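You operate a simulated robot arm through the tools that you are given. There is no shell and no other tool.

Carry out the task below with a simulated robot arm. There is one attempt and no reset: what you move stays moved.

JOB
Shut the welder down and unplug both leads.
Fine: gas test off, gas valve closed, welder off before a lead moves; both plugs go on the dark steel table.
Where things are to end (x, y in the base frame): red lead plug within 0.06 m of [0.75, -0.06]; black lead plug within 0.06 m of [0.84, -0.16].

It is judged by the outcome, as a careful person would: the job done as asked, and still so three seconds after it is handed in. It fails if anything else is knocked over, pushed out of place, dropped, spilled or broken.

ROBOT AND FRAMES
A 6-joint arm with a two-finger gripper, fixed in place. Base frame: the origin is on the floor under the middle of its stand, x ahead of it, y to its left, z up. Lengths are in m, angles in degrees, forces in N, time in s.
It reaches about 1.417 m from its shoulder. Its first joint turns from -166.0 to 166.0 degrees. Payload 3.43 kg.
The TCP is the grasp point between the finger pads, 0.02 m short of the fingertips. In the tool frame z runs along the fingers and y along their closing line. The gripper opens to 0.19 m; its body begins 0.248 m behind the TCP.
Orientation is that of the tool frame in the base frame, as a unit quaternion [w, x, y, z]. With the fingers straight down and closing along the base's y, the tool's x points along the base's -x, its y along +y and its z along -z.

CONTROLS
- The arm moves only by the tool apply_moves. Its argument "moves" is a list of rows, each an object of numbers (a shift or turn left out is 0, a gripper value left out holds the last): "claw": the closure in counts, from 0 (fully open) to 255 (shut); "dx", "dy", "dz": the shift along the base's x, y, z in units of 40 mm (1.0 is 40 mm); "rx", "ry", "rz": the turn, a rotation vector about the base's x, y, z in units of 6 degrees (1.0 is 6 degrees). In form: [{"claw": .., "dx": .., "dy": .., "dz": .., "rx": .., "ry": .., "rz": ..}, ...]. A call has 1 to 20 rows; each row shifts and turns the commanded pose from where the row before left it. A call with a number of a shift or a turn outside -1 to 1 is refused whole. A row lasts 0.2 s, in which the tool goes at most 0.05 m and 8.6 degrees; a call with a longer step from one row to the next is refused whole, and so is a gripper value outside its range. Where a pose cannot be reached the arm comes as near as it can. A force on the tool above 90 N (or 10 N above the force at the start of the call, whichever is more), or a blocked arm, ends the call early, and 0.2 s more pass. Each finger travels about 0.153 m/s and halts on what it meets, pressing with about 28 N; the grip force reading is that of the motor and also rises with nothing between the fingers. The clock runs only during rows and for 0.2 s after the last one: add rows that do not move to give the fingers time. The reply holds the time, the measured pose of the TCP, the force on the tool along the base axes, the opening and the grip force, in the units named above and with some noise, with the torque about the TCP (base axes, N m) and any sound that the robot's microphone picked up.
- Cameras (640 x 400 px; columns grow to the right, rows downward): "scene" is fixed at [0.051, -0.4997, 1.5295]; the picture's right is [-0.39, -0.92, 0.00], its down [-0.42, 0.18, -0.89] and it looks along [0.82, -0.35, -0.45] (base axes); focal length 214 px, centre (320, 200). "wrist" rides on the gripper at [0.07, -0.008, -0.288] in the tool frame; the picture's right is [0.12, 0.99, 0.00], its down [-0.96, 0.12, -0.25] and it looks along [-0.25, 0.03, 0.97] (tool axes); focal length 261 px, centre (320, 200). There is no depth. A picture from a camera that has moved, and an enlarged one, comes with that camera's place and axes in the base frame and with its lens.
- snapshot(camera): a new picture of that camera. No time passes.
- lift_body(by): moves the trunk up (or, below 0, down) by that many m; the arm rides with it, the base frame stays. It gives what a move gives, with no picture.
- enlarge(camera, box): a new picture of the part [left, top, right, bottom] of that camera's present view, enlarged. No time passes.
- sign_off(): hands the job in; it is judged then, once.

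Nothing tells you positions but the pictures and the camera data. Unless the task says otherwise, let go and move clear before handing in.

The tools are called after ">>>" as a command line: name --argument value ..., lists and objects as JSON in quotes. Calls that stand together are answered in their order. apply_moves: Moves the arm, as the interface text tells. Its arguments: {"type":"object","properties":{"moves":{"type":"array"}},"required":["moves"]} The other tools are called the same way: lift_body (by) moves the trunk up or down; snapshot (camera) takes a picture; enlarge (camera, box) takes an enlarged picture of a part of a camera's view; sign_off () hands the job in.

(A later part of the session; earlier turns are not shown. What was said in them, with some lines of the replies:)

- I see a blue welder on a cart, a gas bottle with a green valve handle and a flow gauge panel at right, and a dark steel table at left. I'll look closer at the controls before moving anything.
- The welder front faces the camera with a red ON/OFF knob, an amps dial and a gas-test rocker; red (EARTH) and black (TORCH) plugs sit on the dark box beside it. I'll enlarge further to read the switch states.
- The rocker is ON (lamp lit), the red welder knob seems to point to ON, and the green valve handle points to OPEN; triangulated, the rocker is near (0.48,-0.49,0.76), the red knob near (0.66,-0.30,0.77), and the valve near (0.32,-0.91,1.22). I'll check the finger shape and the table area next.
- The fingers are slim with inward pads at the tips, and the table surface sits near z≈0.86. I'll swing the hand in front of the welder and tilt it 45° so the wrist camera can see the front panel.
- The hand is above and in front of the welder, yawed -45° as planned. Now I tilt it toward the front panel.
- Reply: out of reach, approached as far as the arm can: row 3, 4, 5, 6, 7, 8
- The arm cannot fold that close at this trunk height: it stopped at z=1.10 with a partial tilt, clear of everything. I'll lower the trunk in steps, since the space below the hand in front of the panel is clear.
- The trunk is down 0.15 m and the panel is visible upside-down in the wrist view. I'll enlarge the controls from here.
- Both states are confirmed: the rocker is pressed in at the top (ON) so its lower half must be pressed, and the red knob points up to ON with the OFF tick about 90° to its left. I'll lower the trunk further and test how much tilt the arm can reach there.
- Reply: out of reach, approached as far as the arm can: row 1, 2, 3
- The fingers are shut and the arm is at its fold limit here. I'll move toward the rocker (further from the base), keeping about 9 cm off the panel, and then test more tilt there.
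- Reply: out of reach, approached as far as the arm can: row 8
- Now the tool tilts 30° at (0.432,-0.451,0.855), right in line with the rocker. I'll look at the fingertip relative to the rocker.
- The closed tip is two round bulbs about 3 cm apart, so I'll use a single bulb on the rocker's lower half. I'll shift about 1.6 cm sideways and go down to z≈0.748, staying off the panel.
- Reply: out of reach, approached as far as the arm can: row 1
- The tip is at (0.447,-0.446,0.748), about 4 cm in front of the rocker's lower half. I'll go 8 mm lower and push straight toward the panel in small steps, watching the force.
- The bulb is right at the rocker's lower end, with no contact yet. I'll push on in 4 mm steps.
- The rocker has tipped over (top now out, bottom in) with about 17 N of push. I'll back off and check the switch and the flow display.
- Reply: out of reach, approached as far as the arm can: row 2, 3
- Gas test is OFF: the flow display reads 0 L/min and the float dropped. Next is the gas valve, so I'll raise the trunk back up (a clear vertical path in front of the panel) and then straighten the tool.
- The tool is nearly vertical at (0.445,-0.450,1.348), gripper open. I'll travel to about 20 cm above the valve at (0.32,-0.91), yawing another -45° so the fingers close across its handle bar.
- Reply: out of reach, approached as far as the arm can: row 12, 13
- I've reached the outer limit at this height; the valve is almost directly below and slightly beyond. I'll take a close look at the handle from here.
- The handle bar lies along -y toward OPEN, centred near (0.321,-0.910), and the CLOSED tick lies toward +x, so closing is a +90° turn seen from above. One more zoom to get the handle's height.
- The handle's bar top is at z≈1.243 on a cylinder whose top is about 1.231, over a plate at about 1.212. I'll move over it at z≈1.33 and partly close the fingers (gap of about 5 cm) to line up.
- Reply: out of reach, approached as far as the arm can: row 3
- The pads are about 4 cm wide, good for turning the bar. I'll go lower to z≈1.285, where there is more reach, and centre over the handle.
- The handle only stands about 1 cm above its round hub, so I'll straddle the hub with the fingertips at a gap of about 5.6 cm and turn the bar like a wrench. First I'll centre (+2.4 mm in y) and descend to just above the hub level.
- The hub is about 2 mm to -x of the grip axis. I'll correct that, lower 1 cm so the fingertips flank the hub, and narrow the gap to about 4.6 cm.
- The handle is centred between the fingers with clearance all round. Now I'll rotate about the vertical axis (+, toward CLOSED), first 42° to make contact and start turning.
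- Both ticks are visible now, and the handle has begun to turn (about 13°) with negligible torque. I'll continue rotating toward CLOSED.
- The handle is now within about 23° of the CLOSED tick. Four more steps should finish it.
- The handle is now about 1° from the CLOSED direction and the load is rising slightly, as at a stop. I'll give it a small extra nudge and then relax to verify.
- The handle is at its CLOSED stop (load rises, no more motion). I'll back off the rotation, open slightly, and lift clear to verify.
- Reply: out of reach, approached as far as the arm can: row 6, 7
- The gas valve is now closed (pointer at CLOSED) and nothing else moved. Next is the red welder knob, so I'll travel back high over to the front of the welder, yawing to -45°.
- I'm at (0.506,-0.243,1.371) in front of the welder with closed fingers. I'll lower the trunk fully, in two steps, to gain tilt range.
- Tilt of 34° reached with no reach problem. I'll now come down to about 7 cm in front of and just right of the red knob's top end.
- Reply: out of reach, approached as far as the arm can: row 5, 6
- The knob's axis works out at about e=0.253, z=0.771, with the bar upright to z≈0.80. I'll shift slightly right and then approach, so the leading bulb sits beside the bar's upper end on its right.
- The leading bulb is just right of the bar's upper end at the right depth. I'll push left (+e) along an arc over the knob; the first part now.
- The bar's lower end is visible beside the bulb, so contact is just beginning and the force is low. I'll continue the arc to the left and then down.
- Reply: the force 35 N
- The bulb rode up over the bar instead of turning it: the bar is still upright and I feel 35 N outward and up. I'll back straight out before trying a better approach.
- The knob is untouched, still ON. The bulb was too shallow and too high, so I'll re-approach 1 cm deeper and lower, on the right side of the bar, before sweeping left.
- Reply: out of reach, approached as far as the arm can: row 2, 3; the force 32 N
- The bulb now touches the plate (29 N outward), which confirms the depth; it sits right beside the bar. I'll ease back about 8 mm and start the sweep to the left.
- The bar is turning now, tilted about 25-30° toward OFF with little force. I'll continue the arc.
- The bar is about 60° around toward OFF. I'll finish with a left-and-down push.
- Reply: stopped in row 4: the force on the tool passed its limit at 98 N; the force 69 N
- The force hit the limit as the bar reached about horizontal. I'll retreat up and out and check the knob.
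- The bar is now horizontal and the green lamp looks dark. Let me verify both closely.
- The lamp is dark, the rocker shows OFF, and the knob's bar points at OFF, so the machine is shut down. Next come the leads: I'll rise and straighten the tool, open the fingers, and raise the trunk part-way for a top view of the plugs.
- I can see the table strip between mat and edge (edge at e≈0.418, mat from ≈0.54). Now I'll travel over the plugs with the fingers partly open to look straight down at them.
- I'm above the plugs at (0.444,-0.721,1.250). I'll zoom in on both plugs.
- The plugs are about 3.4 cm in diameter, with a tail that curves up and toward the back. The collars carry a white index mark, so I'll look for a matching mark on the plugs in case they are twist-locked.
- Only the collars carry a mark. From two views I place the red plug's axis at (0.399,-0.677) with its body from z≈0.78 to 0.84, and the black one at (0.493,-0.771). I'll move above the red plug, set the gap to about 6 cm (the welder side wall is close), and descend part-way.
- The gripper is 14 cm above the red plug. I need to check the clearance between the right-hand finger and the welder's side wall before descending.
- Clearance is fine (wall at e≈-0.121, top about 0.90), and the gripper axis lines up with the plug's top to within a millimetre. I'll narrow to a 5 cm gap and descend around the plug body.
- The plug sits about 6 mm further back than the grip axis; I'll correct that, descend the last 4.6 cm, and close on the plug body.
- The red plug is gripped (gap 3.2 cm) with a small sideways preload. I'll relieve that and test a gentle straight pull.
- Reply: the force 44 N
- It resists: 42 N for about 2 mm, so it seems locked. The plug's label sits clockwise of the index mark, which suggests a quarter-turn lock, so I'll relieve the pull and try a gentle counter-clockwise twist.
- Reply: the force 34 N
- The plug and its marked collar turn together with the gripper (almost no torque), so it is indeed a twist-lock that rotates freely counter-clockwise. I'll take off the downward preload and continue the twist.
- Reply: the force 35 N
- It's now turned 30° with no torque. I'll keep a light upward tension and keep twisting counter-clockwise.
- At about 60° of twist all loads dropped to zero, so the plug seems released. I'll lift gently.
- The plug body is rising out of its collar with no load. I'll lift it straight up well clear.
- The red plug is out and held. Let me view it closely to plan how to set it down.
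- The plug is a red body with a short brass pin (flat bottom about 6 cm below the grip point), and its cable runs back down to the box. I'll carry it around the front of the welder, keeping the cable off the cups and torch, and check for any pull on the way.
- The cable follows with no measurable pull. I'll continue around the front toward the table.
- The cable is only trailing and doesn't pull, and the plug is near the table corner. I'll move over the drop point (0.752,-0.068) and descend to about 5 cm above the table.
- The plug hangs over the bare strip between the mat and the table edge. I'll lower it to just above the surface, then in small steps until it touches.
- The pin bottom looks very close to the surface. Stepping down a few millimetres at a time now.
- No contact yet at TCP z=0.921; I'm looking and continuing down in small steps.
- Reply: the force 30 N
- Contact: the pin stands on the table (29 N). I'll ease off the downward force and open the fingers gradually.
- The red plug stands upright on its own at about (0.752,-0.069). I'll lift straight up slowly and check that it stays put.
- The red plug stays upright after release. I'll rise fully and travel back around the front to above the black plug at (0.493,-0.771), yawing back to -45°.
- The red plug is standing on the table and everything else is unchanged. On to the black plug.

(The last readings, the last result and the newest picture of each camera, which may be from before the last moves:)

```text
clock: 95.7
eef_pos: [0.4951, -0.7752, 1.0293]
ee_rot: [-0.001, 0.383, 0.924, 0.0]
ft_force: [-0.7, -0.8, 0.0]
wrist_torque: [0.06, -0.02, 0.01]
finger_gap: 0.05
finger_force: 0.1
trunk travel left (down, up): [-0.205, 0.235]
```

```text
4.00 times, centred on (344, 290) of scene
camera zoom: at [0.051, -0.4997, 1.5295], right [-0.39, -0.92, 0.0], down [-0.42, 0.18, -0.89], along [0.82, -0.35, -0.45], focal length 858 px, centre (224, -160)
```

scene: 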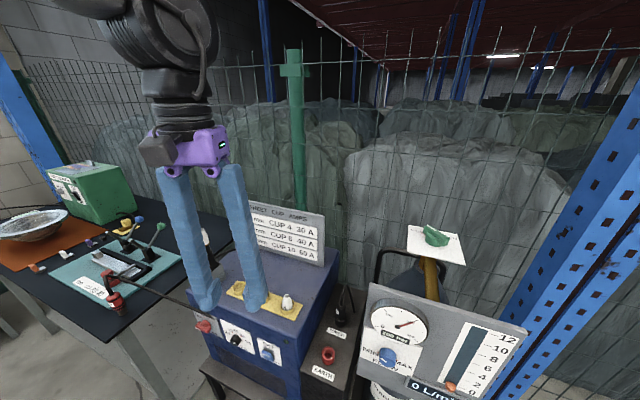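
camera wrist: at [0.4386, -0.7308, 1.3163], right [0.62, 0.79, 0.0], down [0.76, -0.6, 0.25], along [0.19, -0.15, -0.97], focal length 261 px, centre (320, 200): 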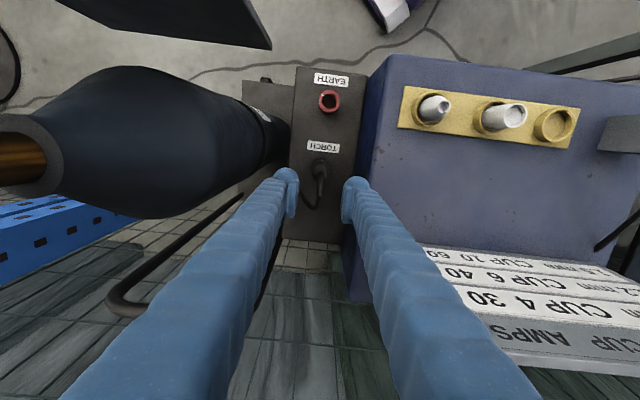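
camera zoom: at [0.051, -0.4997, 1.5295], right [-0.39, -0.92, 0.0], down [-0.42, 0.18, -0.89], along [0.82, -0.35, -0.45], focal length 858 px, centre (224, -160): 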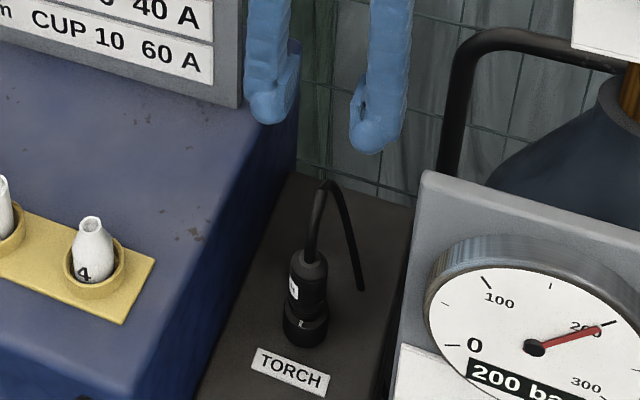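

Centred over the black plug within about 2 mm. I'll descend around it in two stages, as with the red one.

>>> apply_moves --moves '[{"dx": 0.05, "dy": 0.01}, {"dz": -0.85}, {"dz": -0.85}, {"dz": -0.85}, {"dz": -0.85}, {"dz": -0.8}, {}]'

>>> enlarge --camera "wrist" --box '[260, 130, 400, 220]'

>>> enlarge --camera "scene" --box '[290, 240, 390, 340]'

```text
clock: 97.3
eef_pos: [0.4966, -0.7721, 0.8625]
ee_rot: [0.0, 0.382, 0.924, 0.001]
ft_force: [-0.3, 0.0, 1.2]
wrist_torque: [0.03, -0.01, 0.03]
finger_gap: 0.0502
finger_force: 0.1
trunk travel left (down, up): [-0.205, 0.235]
```

```text
4.44 times, centred on (330, 175) of wrist
camera zoom: at [0.4396, -0.7288, 1.1494], right [0.62, 0.79, 0.0], down [0.76, -0.6, 0.25], along [0.19, -0.15, -0.97], focal length 1158 px, centre (276, 311)
```

zoom: 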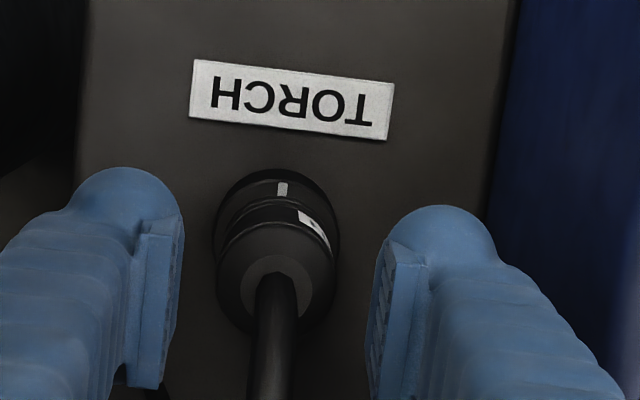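

```text
4.00 times, centred on (340, 290) of scene
camera zoom: at [0.051, -0.4997, 1.5295], right [-0.39, -0.92, 0.0], down [-0.42, 0.18, -0.89], along [0.82, -0.35, -0.45], focal length 858 px, centre (240, -160)
```

zoom: 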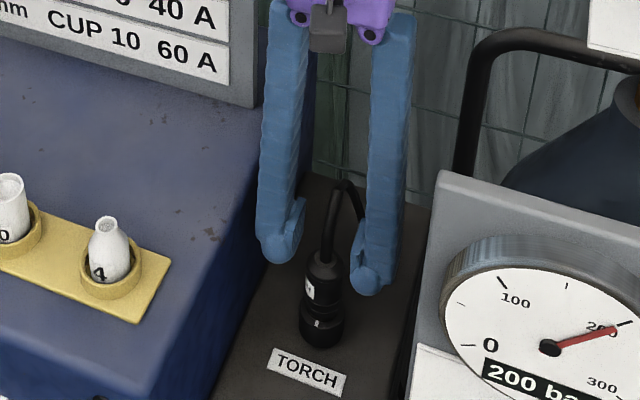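

Well centred. Descending the last 4.5 cm and closing on the black plug.

>>> apply_moves --moves '[{"dz": -0.56}, {"dz": -0.56}, {}, {"claw": 255}, {}, {}, {}]'

>>> enlarge --camera "wrist" --box '[260, 130, 400, 220]'

```text
clock: 98.9
eef_pos: [0.4977, -0.7728, 0.819]
ee_rot: [0.0, 0.382, 0.924, 0.001]
ft_force: [-2.8, 1.3, 0.5]
wrist_torque: [0.0, 0.01, -0.02]
finger_gap: 0.0326
finger_force: 28.1
trunk travel left (down, up): [-0.205, 0.235]
```

```text
4.44 times, centred on (330, 175) of wrist
camera zoom: at [0.4407, -0.7293, 1.1062], right [0.62, 0.79, 0.0], down [0.76, -0.6, 0.25], along [0.19, -0.15, -0.97], focal length 1158 px, centre (276, 311)
```

zoom: 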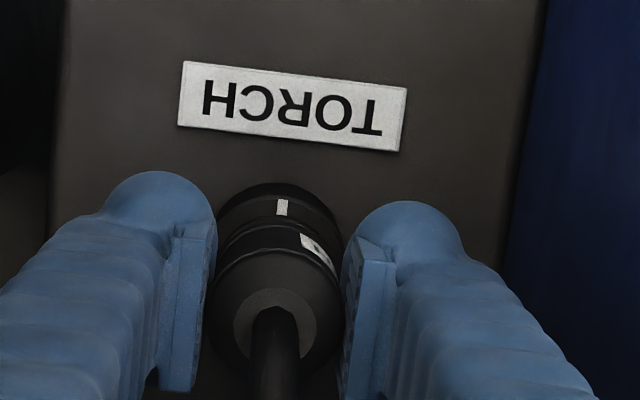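

The black plug is gripped with almost no side load. I'll twist counter-clockwise 60°, as with the red plug.

>>> apply_moves --moves '[{"rz": 0.9}, {"rz": 0.9}, {"rz": 0.9}, {"rz": 0.9}, {"rz": 0.9}, {}]'

>>> apply_moves --moves '[{"rz": 0.9}, {"rz": 0.9}, {"rz": 0.9}, {"rz": 0.9}, {"rz": 0.9}, {"rz": 0.9}, {}]'

>>> enlarge --camera "wrist" --box '[260, 130, 400, 220]'

```text
clock: 100.3
eef_pos: [0.4976, -0.7746, 0.8197]
ee_rot: [-0.001, 0.156, 0.988, 0.0]
ft_force: [2.7, -9.5, 1.2]
wrist_torque: [-0.08, -0.05, -0.06]
finger_gap: 0.0325
finger_force: 27.5
trunk travel left (down, up): [-0.205, 0.235]
```

```text
clock: 101.9
eef_pos: [0.4969, -0.7728, 0.8183]
ee_rot: [-0.001, -0.126, 0.992, 0.001]
ft_force: [4.1, -9.1, 10.4]
wrist_torque: [-0.2, -0.25, -0.02]
finger_gap: 0.0326
finger_force: 28.0
trunk travel left (down, up): [-0.205, 0.235]
```

```text
4.44 times, centred on (330, 175) of wrist
camera zoom: at [0.4298, -0.7979, 1.1062], right [-0.36, 0.93, 0.0], down [0.9, 0.35, 0.25], along [0.23, 0.09, -0.97], focal length 1158 px, centre (276, 311)
```

zoom: 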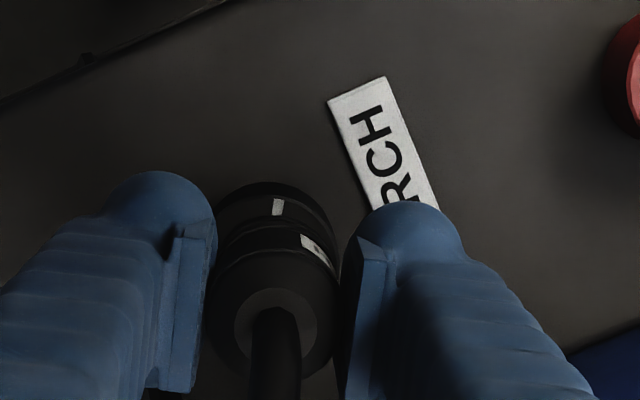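

Twisted about 60°. Now a gentle test lift.

>>> apply_moves --moves '[{"dz": 0.1}, {"dz": 0.12}, {}]'

```text
clock: 102.7
eef_pos: [0.4958, -0.7702, 0.8266]
ee_rot: [-0.001, -0.125, 0.992, 0.001]
ft_force: [2.9, -2.4, -3.3]
wrist_torque: [-0.12, -0.1, 0.0]
finger_gap: 0.0327
finger_force: 27.9
trunk travel left (down, up): [-0.205, 0.235]
```

The black plug comes free. Lifting straight up clear of everything.

>>> apply_moves --moves '[{"dz": 0.5}, {"dz": 0.7}, {"dz": 0.9}, {"dz": 0.9}, {"dz": 0.9}, {"dz": 0.9}, {"dz": 0.9}, {"dz": 0.9}, {"dz": 0.9}, {"dz": 0.9}, {}]'

>>> snapshot --camera "scene"

```text
clock: 105.1
eef_pos: [0.497, -0.7733, 1.1641]
ee_rot: [-0.001, -0.125, 0.992, 0.001]
ft_force: [0.0, 0.1, -1.6]
wrist_torque: [-0.05, 0.01, 0.0]
finger_gap: 0.0327
finger_force: 27.8
trunk travel left (down, up): [-0.205, 0.235]
```

```text
taken
```

scene: 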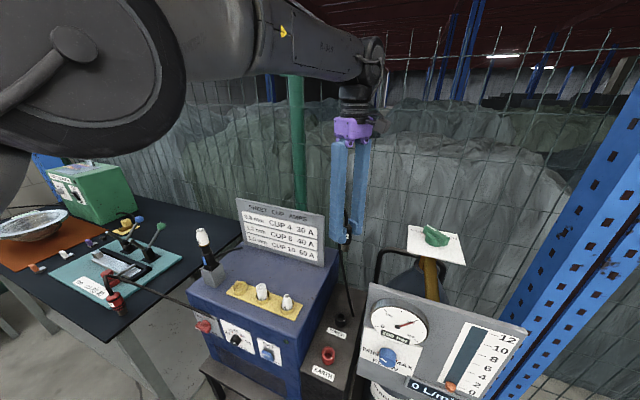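

The black plug is held clear. I'll carry it around the front of the welder to the table as before.

>>> apply_moves --moves '[{"dx": -0.36, "dy": 0.978}, {"dx": -0.36, "dy": 0.978}, {"dx": -0.36, "dy": 0.978}, {"dx": -0.36, "dy": 0.978}, {"dx": -0.36, "dy": 0.978}, {"dx": -0.36, "dy": 0.978}, {"dx": -0.36, "dy": 0.978}, {"dx": -0.36, "dy": 0.978}, {"dx": 0.5, "dy": 1}, {"dx": 0.5, "dy": 1}, {"dx": 0.5, "dy": 1}, {"dx": 0.5, "dy": 1}, {"dx": 0.5, "dy": 1}, {"dx": 0.5, "dy": 1}, {"dx": 0.833, "dy": 0.417}, {"dx": 0.833, "dy": 0.417}, {"dx": 0.833, "dy": 0.417}, {"dx": 0.833, "dy": 0.417}, {"dx": 0.833, "dy": 0.417}, {}]'

>>> snapshot --camera "scene"

>>> snapshot --camera "wrist"

```text
clock: 109.3
eef_pos: [0.6683, -0.1382, 1.1648]
ee_rot: [-0.001, -0.125, 0.992, 0.0]
ft_force: [0.4, 0.4, -1.6]
wrist_torque: [-0.04, -0.02, 0.02]
finger_gap: 0.0327
finger_force: 28.1
trunk travel left (down, up): [-0.205, 0.235]
```

```text
taken
```

scene: 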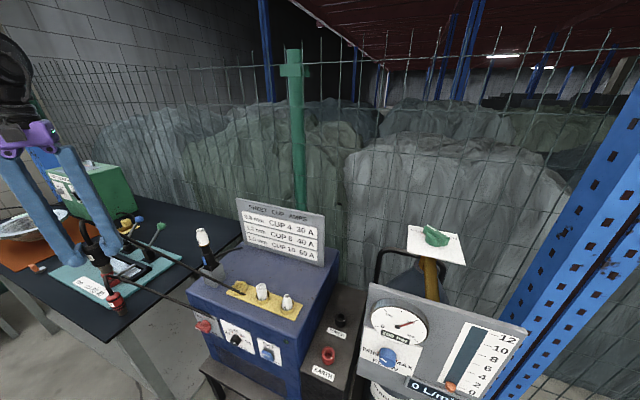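

```text
taken
camera wrist: at [0.601, -0.1641, 1.4519], right [-0.36, 0.93, 0.0], down [0.9, 0.35, 0.25], along [0.23, 0.09, -0.97], focal length 261 px, centre (320, 200)
```

wrist: 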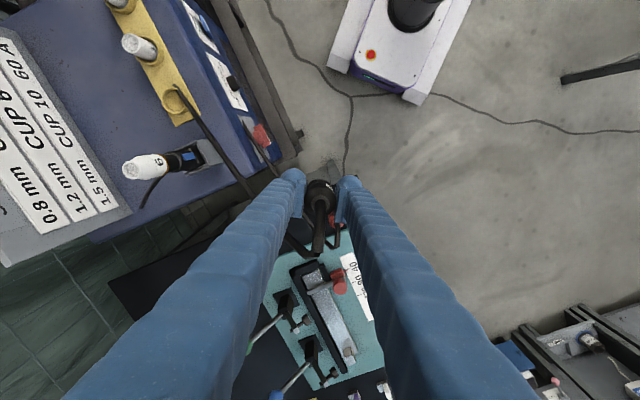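

No pull, nothing disturbed. Now over to the second drop point (0.836,-0.162), staying high over the red plug, then descend.

>>> apply_moves --moves '[{"dx": 0.84, "dy": -0.12}, {"dx": 0.84, "dy": -0.12}, {"dx": 0.84, "dy": -0.12}, {"dx": 0.84, "dy": -0.12}, {"dx": 0.84, "dy": -0.12}, {}, {"dz": -0.9}, {"dz": -0.9}, {"dz": -0.9}, {"dz": -0.9}, {}]'

>>> snapshot --camera "wrist"

>>> enlarge --camera "scene" --box '[80, 200, 240, 330]'

```text
clock: 111.7
eef_pos: [0.8361, -0.1594, 1.0202]
ee_rot: [-0.001, -0.125, 0.992, 0.001]
ft_force: [-0.4, 0.7, -0.7]
wrist_torque: [0.0, -0.01, 0.01]
finger_gap: 0.0327
finger_force: 27.7
trunk travel left (down, up): [-0.205, 0.235]
```

```text
taken
camera wrist: at [0.7692, -0.1848, 1.3073], right [-0.36, 0.93, 0.0], down [0.9, 0.35, 0.25], along [0.23, 0.09, -0.97], focal length 261 px, centre (320, 200)
```

wrist: 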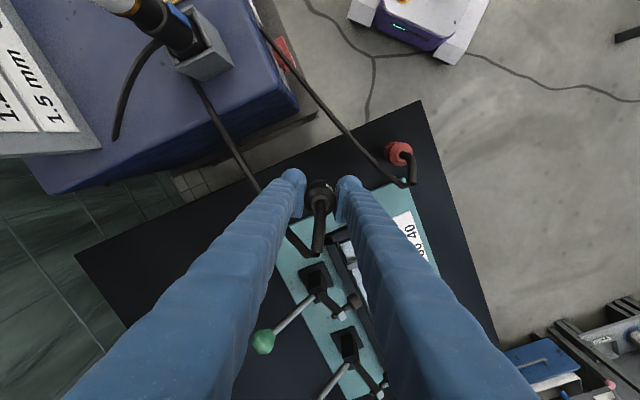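

```text
3.08 times, centred on (160, 265) of scene
camera zoom: at [0.051, -0.4997, 1.5295], right [-0.39, -0.92, 0.0], down [-0.42, 0.18, -0.89], along [0.82, -0.35, -0.45], focal length 660 px, centre (812, 0)
```

zoom: 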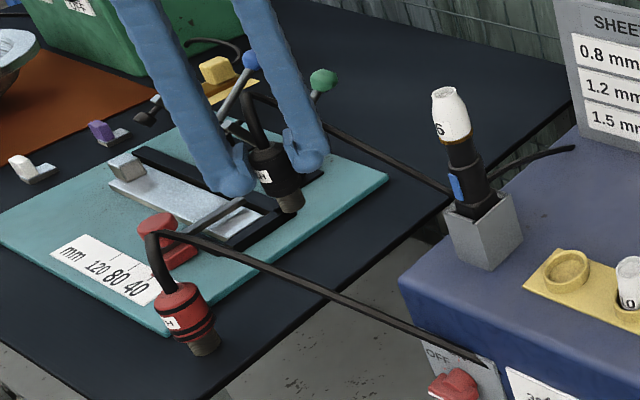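

The red plug stands undisturbed and the black plug is over the bare strip. Lowering to just above the surface.

>>> apply_moves --moves '[{"dz": -0.7}, {"dz": -0.7}, {"dz": -0.7}, {"dz": -0.1}, {}]'

>>> apply_moves --moves '[{"dz": -0.06}, {"dz": -0.06}, {}]'

```text
clock: 112.9
eef_pos: [0.8364, -0.1598, 0.9317]
ee_rot: [0.0, -0.125, 0.992, 0.001]
ft_force: [-0.6, 0.5, -1.0]
wrist_torque: [0.0, -0.02, 0.0]
finger_gap: 0.0325
finger_force: 28.2
trunk travel left (down, up): [-0.205, 0.235]
```

```text
clock: 113.7
eef_pos: [0.8358, -0.1603, 0.9252]
ee_rot: [-0.001, -0.125, 0.992, 0.0]
ft_force: [0.9, 0.2, -1.0]
wrist_torque: [-0.03, 0.02, -0.03]
finger_gap: 0.0324
finger_force: 27.7
trunk travel left (down, up): [-0.205, 0.235]
```

No contact yet at z=0.925; continuing in 2 mm steps.

>>> apply_moves --moves '[{"dz": -0.05}, {"dz": -0.05}, {}]'

```text
clock: 114.5
eef_pos: [0.836, -0.1592, 0.921]
ee_rot: [-0.002, -0.125, 0.992, 0.0]
ft_force: [0.6, -0.6, -1.3]
wrist_torque: [0.02, -0.03, 0.02]
finger_gap: 0.0325
finger_force: 27.9
trunk travel left (down, up): [-0.205, 0.235]
```

>>> apply_moves --moves '[{"dz": -0.05}, {"dz": -0.04}, {}]'

>>> enlarge --camera "scene" --box '[120, 240, 200, 310]'

```text
clock: 115.3
eef_pos: [0.8355, -0.1606, 0.9205]
ee_rot: [0.001, -0.125, 0.992, 0.0]
ft_force: [-1.0, 0.7, 27.0]
wrist_torque: [0.2, 0.09, 0.02]
finger_gap: 0.0323
finger_force: 27.8
trunk travel left (down, up): [-0.205, 0.235]
```

```text
5.71 times, centred on (160, 275) of scene
camera zoom: at [0.051, -0.4997, 1.5295], right [-0.39, -0.92, 0.0], down [-0.42, 0.18, -0.89], along [0.82, -0.35, -0.45], focal length 1226 px, centre (1234, -229)
```

zoom: 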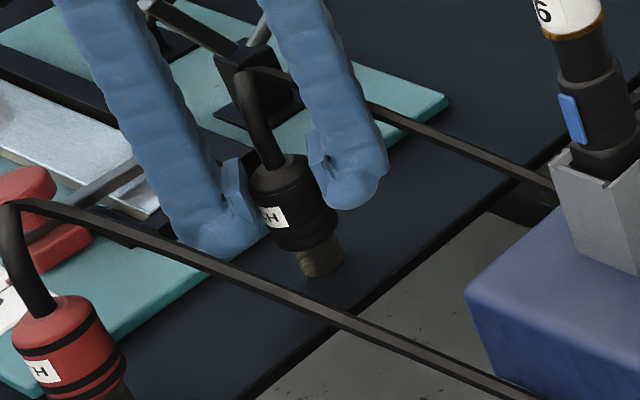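

Contact (27 N): the black plug stands on the table at about (0.836,-0.160). Easing off and opening gradually.

>>> apply_moves --moves '[{"dz": 0.055}, {}]'

>>> apply_moves --moves '[{"claw": 208}, {"claw": 203}, {"claw": 198}, {"claw": 192}, {}]'

>>> enlarge --camera "scene" --box '[120, 240, 200, 310]'

>>> enlarge --camera "wrist" --box '[260, 150, 380, 240]'

```text
clock: 115.9
eef_pos: [0.8356, -0.1606, 0.9206]
ee_rot: [0.0, -0.125, 0.992, 0.0]
ft_force: [5.1, -3.6, 18.8]
wrist_torque: [-0.08, -0.28, -0.04]
finger_gap: 0.0325
finger_force: 28.3
trunk travel left (down, up): [-0.205, 0.235]
```

```text
clock: 117.1
eef_pos: [0.8364, -0.1606, 0.9207]
ee_rot: [-0.001, -0.125, 0.992, 0.0]
ft_force: [-0.2, 0.1, -0.5]
wrist_torque: [0.0, -0.01, 0.0]
finger_gap: 0.047
finger_force: 0.1
trunk travel left (down, up): [-0.205, 0.235]
```

```text
5.71 times, centred on (160, 275) of scene
camera zoom: at [0.051, -0.4997, 1.5295], right [-0.39, -0.92, 0.0], down [-0.42, 0.18, -0.89], along [0.82, -0.35, -0.45], focal length 1226 px, centre (1234, -229)
```

zoom: 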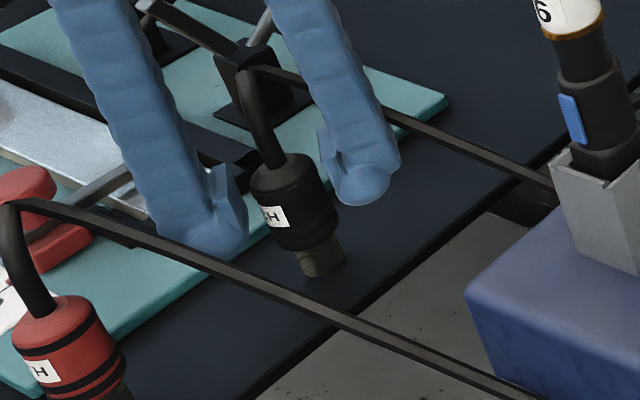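

```text
4.44 times, centred on (320, 195) of wrist
camera zoom: at [0.7691, -0.1852, 1.2073], right [-0.36, 0.93, 0.0], down [0.9, 0.35, 0.25], along [0.23, 0.09, -0.97], focal length 1158 px, centre (320, 222)
```

zoom: 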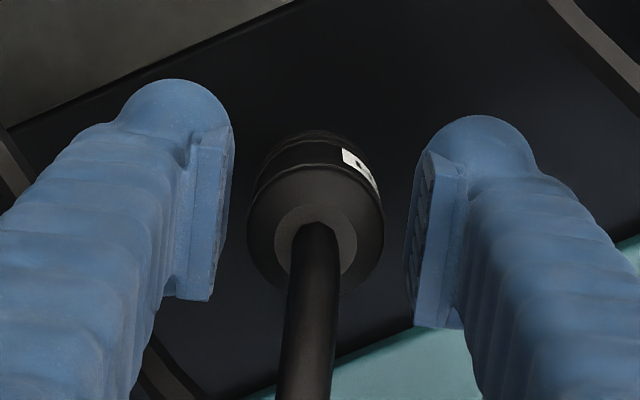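

The black plug stands free. I'll lift straight up, then move clear.

>>> apply_moves --moves '[{"claw": 180, "dz": 0.3}, {"dz": 0.5}, {"dz": 0.6}, {"dz": 0.7}, {"dz": 0.9}, {"dz": 0.9}, {"dz": 0.9}, {"dz": 0.9}, {"dz": 0.9}, {}]'

>>> apply_moves --moves '[{"dx": -0.9, "dy": 0.1}, {"dx": -0.9, "dy": 0.1}, {"dx": -0.9, "dy": 0.1}, {"dx": -0.9, "dy": 0.1}, {"dx": -0.9, "dy": -0.3}, {"dx": -0.9, "dy": -0.3}, {"dx": -0.9, "dy": -0.3}, {"dx": -0.9, "dy": -0.3}, {}]'

>>> snapshot --camera "scene"

>>> snapshot --camera "wrist"

```text
clock: 119.3
eef_pos: [0.8378, -0.1602, 1.185]
ee_rot: [-0.001, -0.126, 0.992, 0.001]
ft_force: [0.0, -0.2, 0.6]
wrist_torque: [0.02, -0.02, 0.02]
finger_gap: 0.0561
finger_force: 0.0
trunk travel left (down, up): [-0.205, 0.235]
```

```text
clock: 121.3
eef_pos: [0.5461, -0.1914, 1.1848]
ee_rot: [-0.001, -0.126, 0.992, 0.001]
ft_force: [0.9, 0.4, 0.4]
wrist_torque: [0.03, 0.05, -0.05]
finger_gap: 0.0558
finger_force: 0.1
trunk travel left (down, up): [-0.205, 0.235]
```

```text
taken
```

scene: 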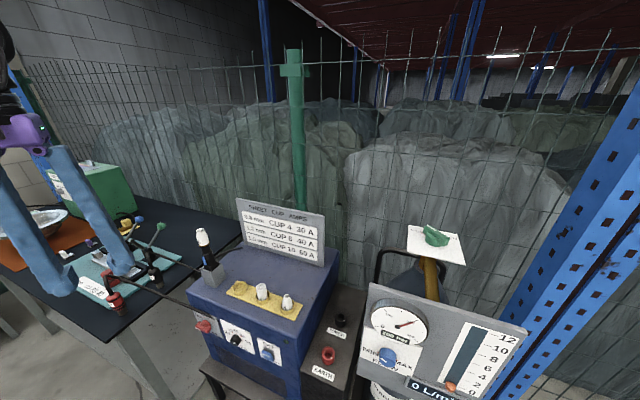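

```text
taken
camera wrist: at [0.48, -0.2157, 1.472], right [-0.36, 0.93, 0.0], down [0.9, 0.35, 0.25], along [0.23, 0.09, -0.97], focal length 261 px, centre (320, 200)
```

wrist: 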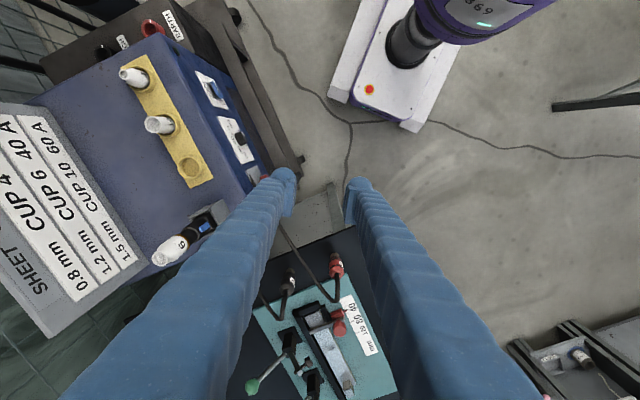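

Both plugs are standing on the table and the gripper is away. I'll take one more look at the front panel from the wrist camera to make sure the welder knob is fully at OFF.

>>> apply_moves --moves '[{"dx": -0.265, "dy": -0.2725, "rz": -1}, {"dx": -0.265, "dy": -0.2725, "rz": -1}, {"dx": -0.265, "dy": -0.2725, "rz": -1}, {"dx": -0.265, "dy": -0.2725, "rz": -1}, {"dx": -0.265, "dy": -0.2725, "rz": -1}, {"dx": -0.265, "dy": -0.2725, "rz": -1}, {"dx": -0.265, "dy": -0.2725, "rz": -1}, {"dx": -0.265, "dy": -0.2725, "rz": -1}, {"dx": -0.265, "dy": -0.2725, "rz": -1}, {"dx": -0.265, "dy": -0.2725, "rz": -1, "claw": 0}, {"dz": -0.8, "rx": -0.45, "ry": -0.45}, {"dz": -0.8, "rx": -0.45, "ry": -0.45}, {"dz": -0.8, "rx": -0.45, "ry": -0.45}, {"dz": -0.8}, {}]'

>>> snapshot --camera "wrist"

```text
clock: 124.5
eef_pos: [0.4401, -0.2994, 1.056]
ee_rot: [0.092, 0.385, 0.917, -0.037]
ft_force: [0.2, -1.1, -0.4]
wrist_torque: [0.08, 0.0, -0.01]
finger_gap: 0.1899
finger_force: 0.0
trunk travel left (down, up): [-0.205, 0.235]
```

```text
taken
camera wrist: at [0.3455, -0.2163, 1.3234], right [0.63, 0.78, -0.02], down [0.71, -0.56, 0.43], along [0.33, -0.29, -0.9], focal length 261 px, centre (320, 200)
```

wrist: 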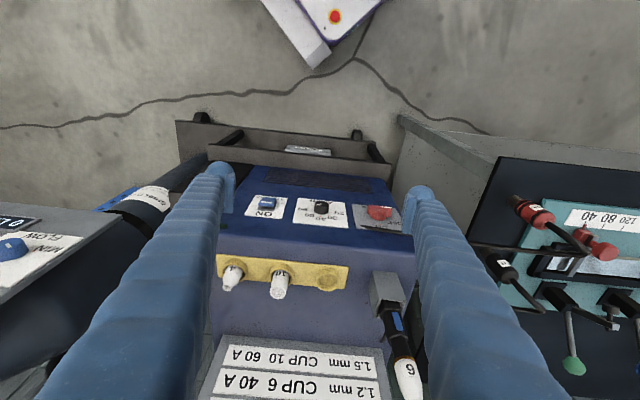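

>>> enlarge --camera "wrist" --box '[345, 190, 413, 235]'

>>> enlarge --camera "wrist" --box '[235, 185, 345, 235]'

>>> enlarge --camera "wrist" --box '[460, 170, 620, 310]'

>>> enlarge --camera "scene" --box '[80, 200, 240, 330]'

```text
8.89 times, centred on (379, 212) of wrist
camera zoom: at [0.3455, -0.2163, 1.3234], right [0.63, 0.78, -0.02], down [0.71, -0.56, 0.43], along [0.33, -0.29, -0.9], focal length 2317 px, centre (-204, 89)
```

zoom: 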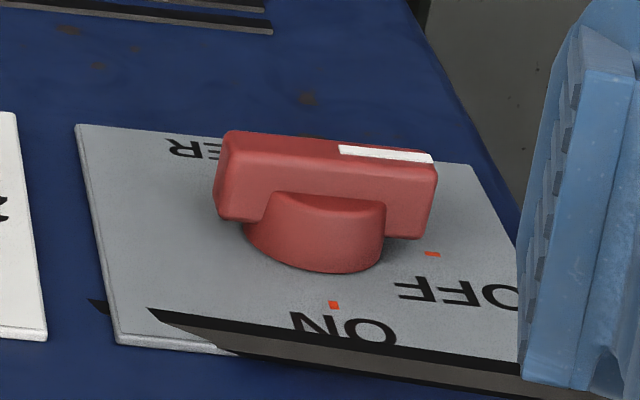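

```text
5.82 times, centred on (290, 210) of wrist
camera zoom: at [0.3455, -0.2163, 1.3234], right [0.63, 0.78, -0.02], down [0.71, -0.56, 0.43], along [0.33, -0.29, -0.9], focal length 1516 px, centre (494, 142)
```

zoom: 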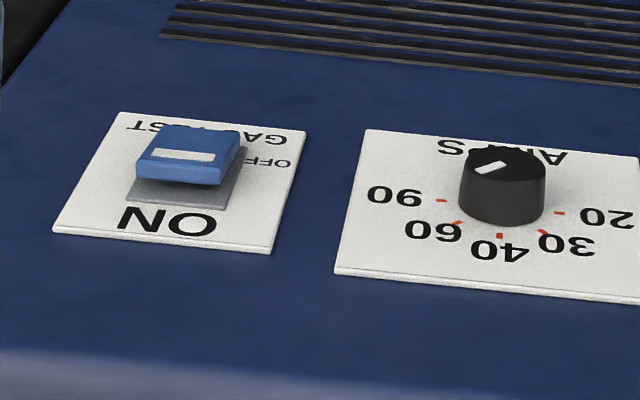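

```text
2.86 times, centred on (540, 240) of wrist
camera zoom: at [0.3455, -0.2163, 1.3234], right [0.63, 0.78, -0.02], down [0.71, -0.56, 0.43], along [0.33, -0.29, -0.9], focal length 745 px, centre (-309, 86)
```

zoom: 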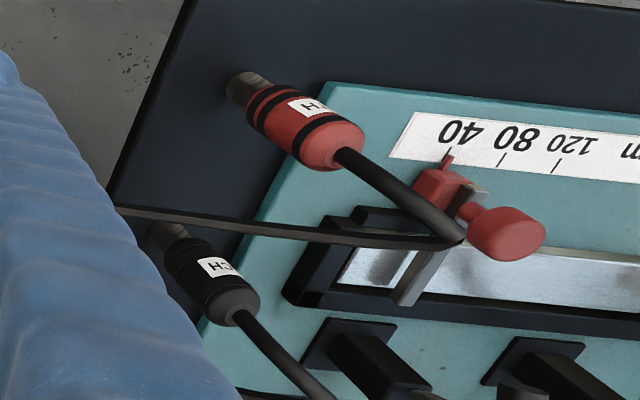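

```text
3.08 times, centred on (160, 265) of scene
camera zoom: at [0.051, -0.4997, 1.5295], right [-0.39, -0.92, 0.0], down [-0.42, 0.18, -0.89], along [0.82, -0.35, -0.45], focal length 660 px, centre (812, 0)
```

zoom: 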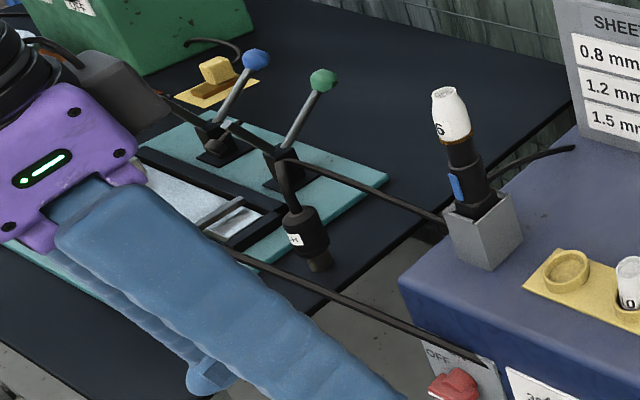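

Everything checks out: the knob bar points squarely at OFF, the lamp is dark, gas test is off, the valve is closed, and both plugs stand on the dark table at their spots. I'll raise the hand a little further clear and do a last overall check.

>>> apply_moves --moves '[{"dz": 0.8}, {"dz": 0.8}, {"dz": 0.8}, {"dz": 0.8}, {}, {}, {}, {}, {}]'

>>> snapshot --camera "scene"

>>> enlarge --camera "scene" --box '[80, 200, 240, 330]'

>>> enlarge --camera "wrist" --box '[440, 170, 640, 310]'

```text
clock: 126.5
eef_pos: [0.4436, -0.3005, 1.1852]
ee_rot: [0.092, 0.384, 0.918, -0.038]
ft_force: [-0.5, 0.2, -0.1]
wrist_torque: [-0.02, 0.04, -0.01]
finger_gap: 0.1899
finger_force: 0.0
trunk travel left (down, up): [-0.205, 0.235]
```

```text
taken
```

scene: 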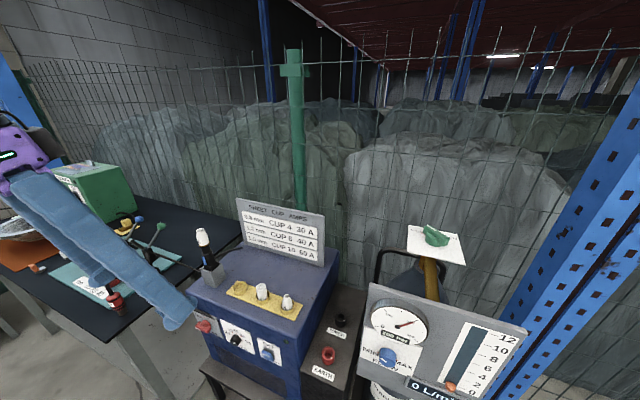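

```text
3.08 times, centred on (160, 265) of scene
camera zoom: at [0.051, -0.4997, 1.5295], right [-0.39, -0.92, 0.0], down [-0.42, 0.18, -0.89], along [0.82, -0.35, -0.45], focal length 660 px, centre (812, 0)
```

zoom: 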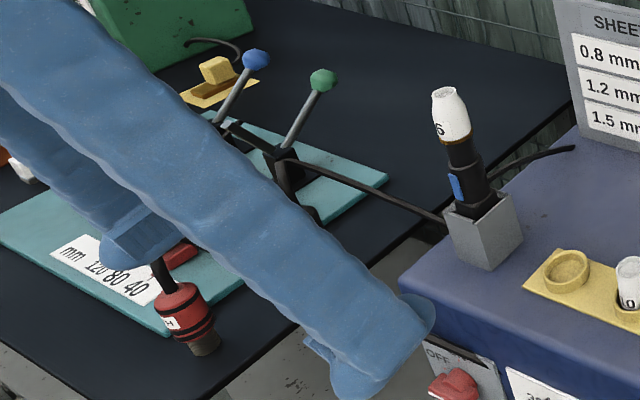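

```text
2.86 times, centred on (540, 240) of wrist
camera zoom: at [0.3466, -0.2155, 1.452], right [0.63, 0.78, -0.02], down [0.71, -0.56, 0.43], along [0.33, -0.29, -0.9], focal length 745 px, centre (-309, 86)
```

zoom: 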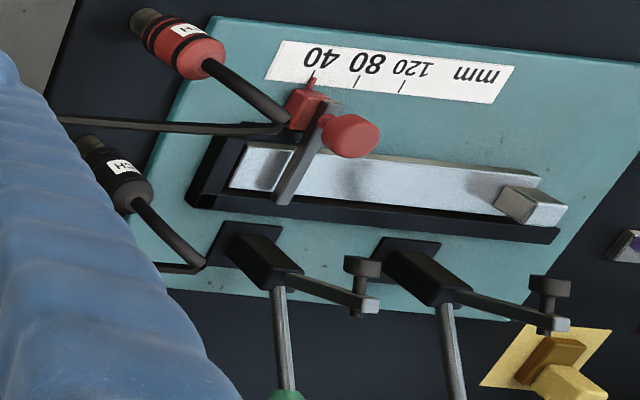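

Both plugs stand upright and steady on the dark table, all three shut-down steps are done, nothing else has moved, and the gripper is open and clear. Handing the job in.

>>> sign_off

```text
The job is handed in.
```

The welder is shut down, both leads are unplugged, and I've handed the job in. No verdict came back with the hand-in.

- **Gas test:** switched off; the flow display dropped to 0 L/min.
- **Gas valve:** turned to CLOSED, up to its stop.
- **Welder:** the knob points to OFF and the green lamp went out. My first push slid over the knob without turning it. The second turned it, and the push force briefly hit the robot's safety limit (98 N) at the end of the turn.
- **Order:** all three steps above were done before either lead moved.
- **Red lead plug:** standing upright on the dark table at about (0.752, -0.069), roughly 1 cm from its target.
- **Black lead plug:** standing upright on the dark table at about (0.836, -0.160), under 1 cm from its target.

The plugs turned out to be twist-locked, so each came out after about a 60° counter-clockwise turn. I first tried pulling the red one straight out, up to about 42 N, before finding that.

In the last pictures nothing else looked moved or knocked over. The gripper was open and clear.
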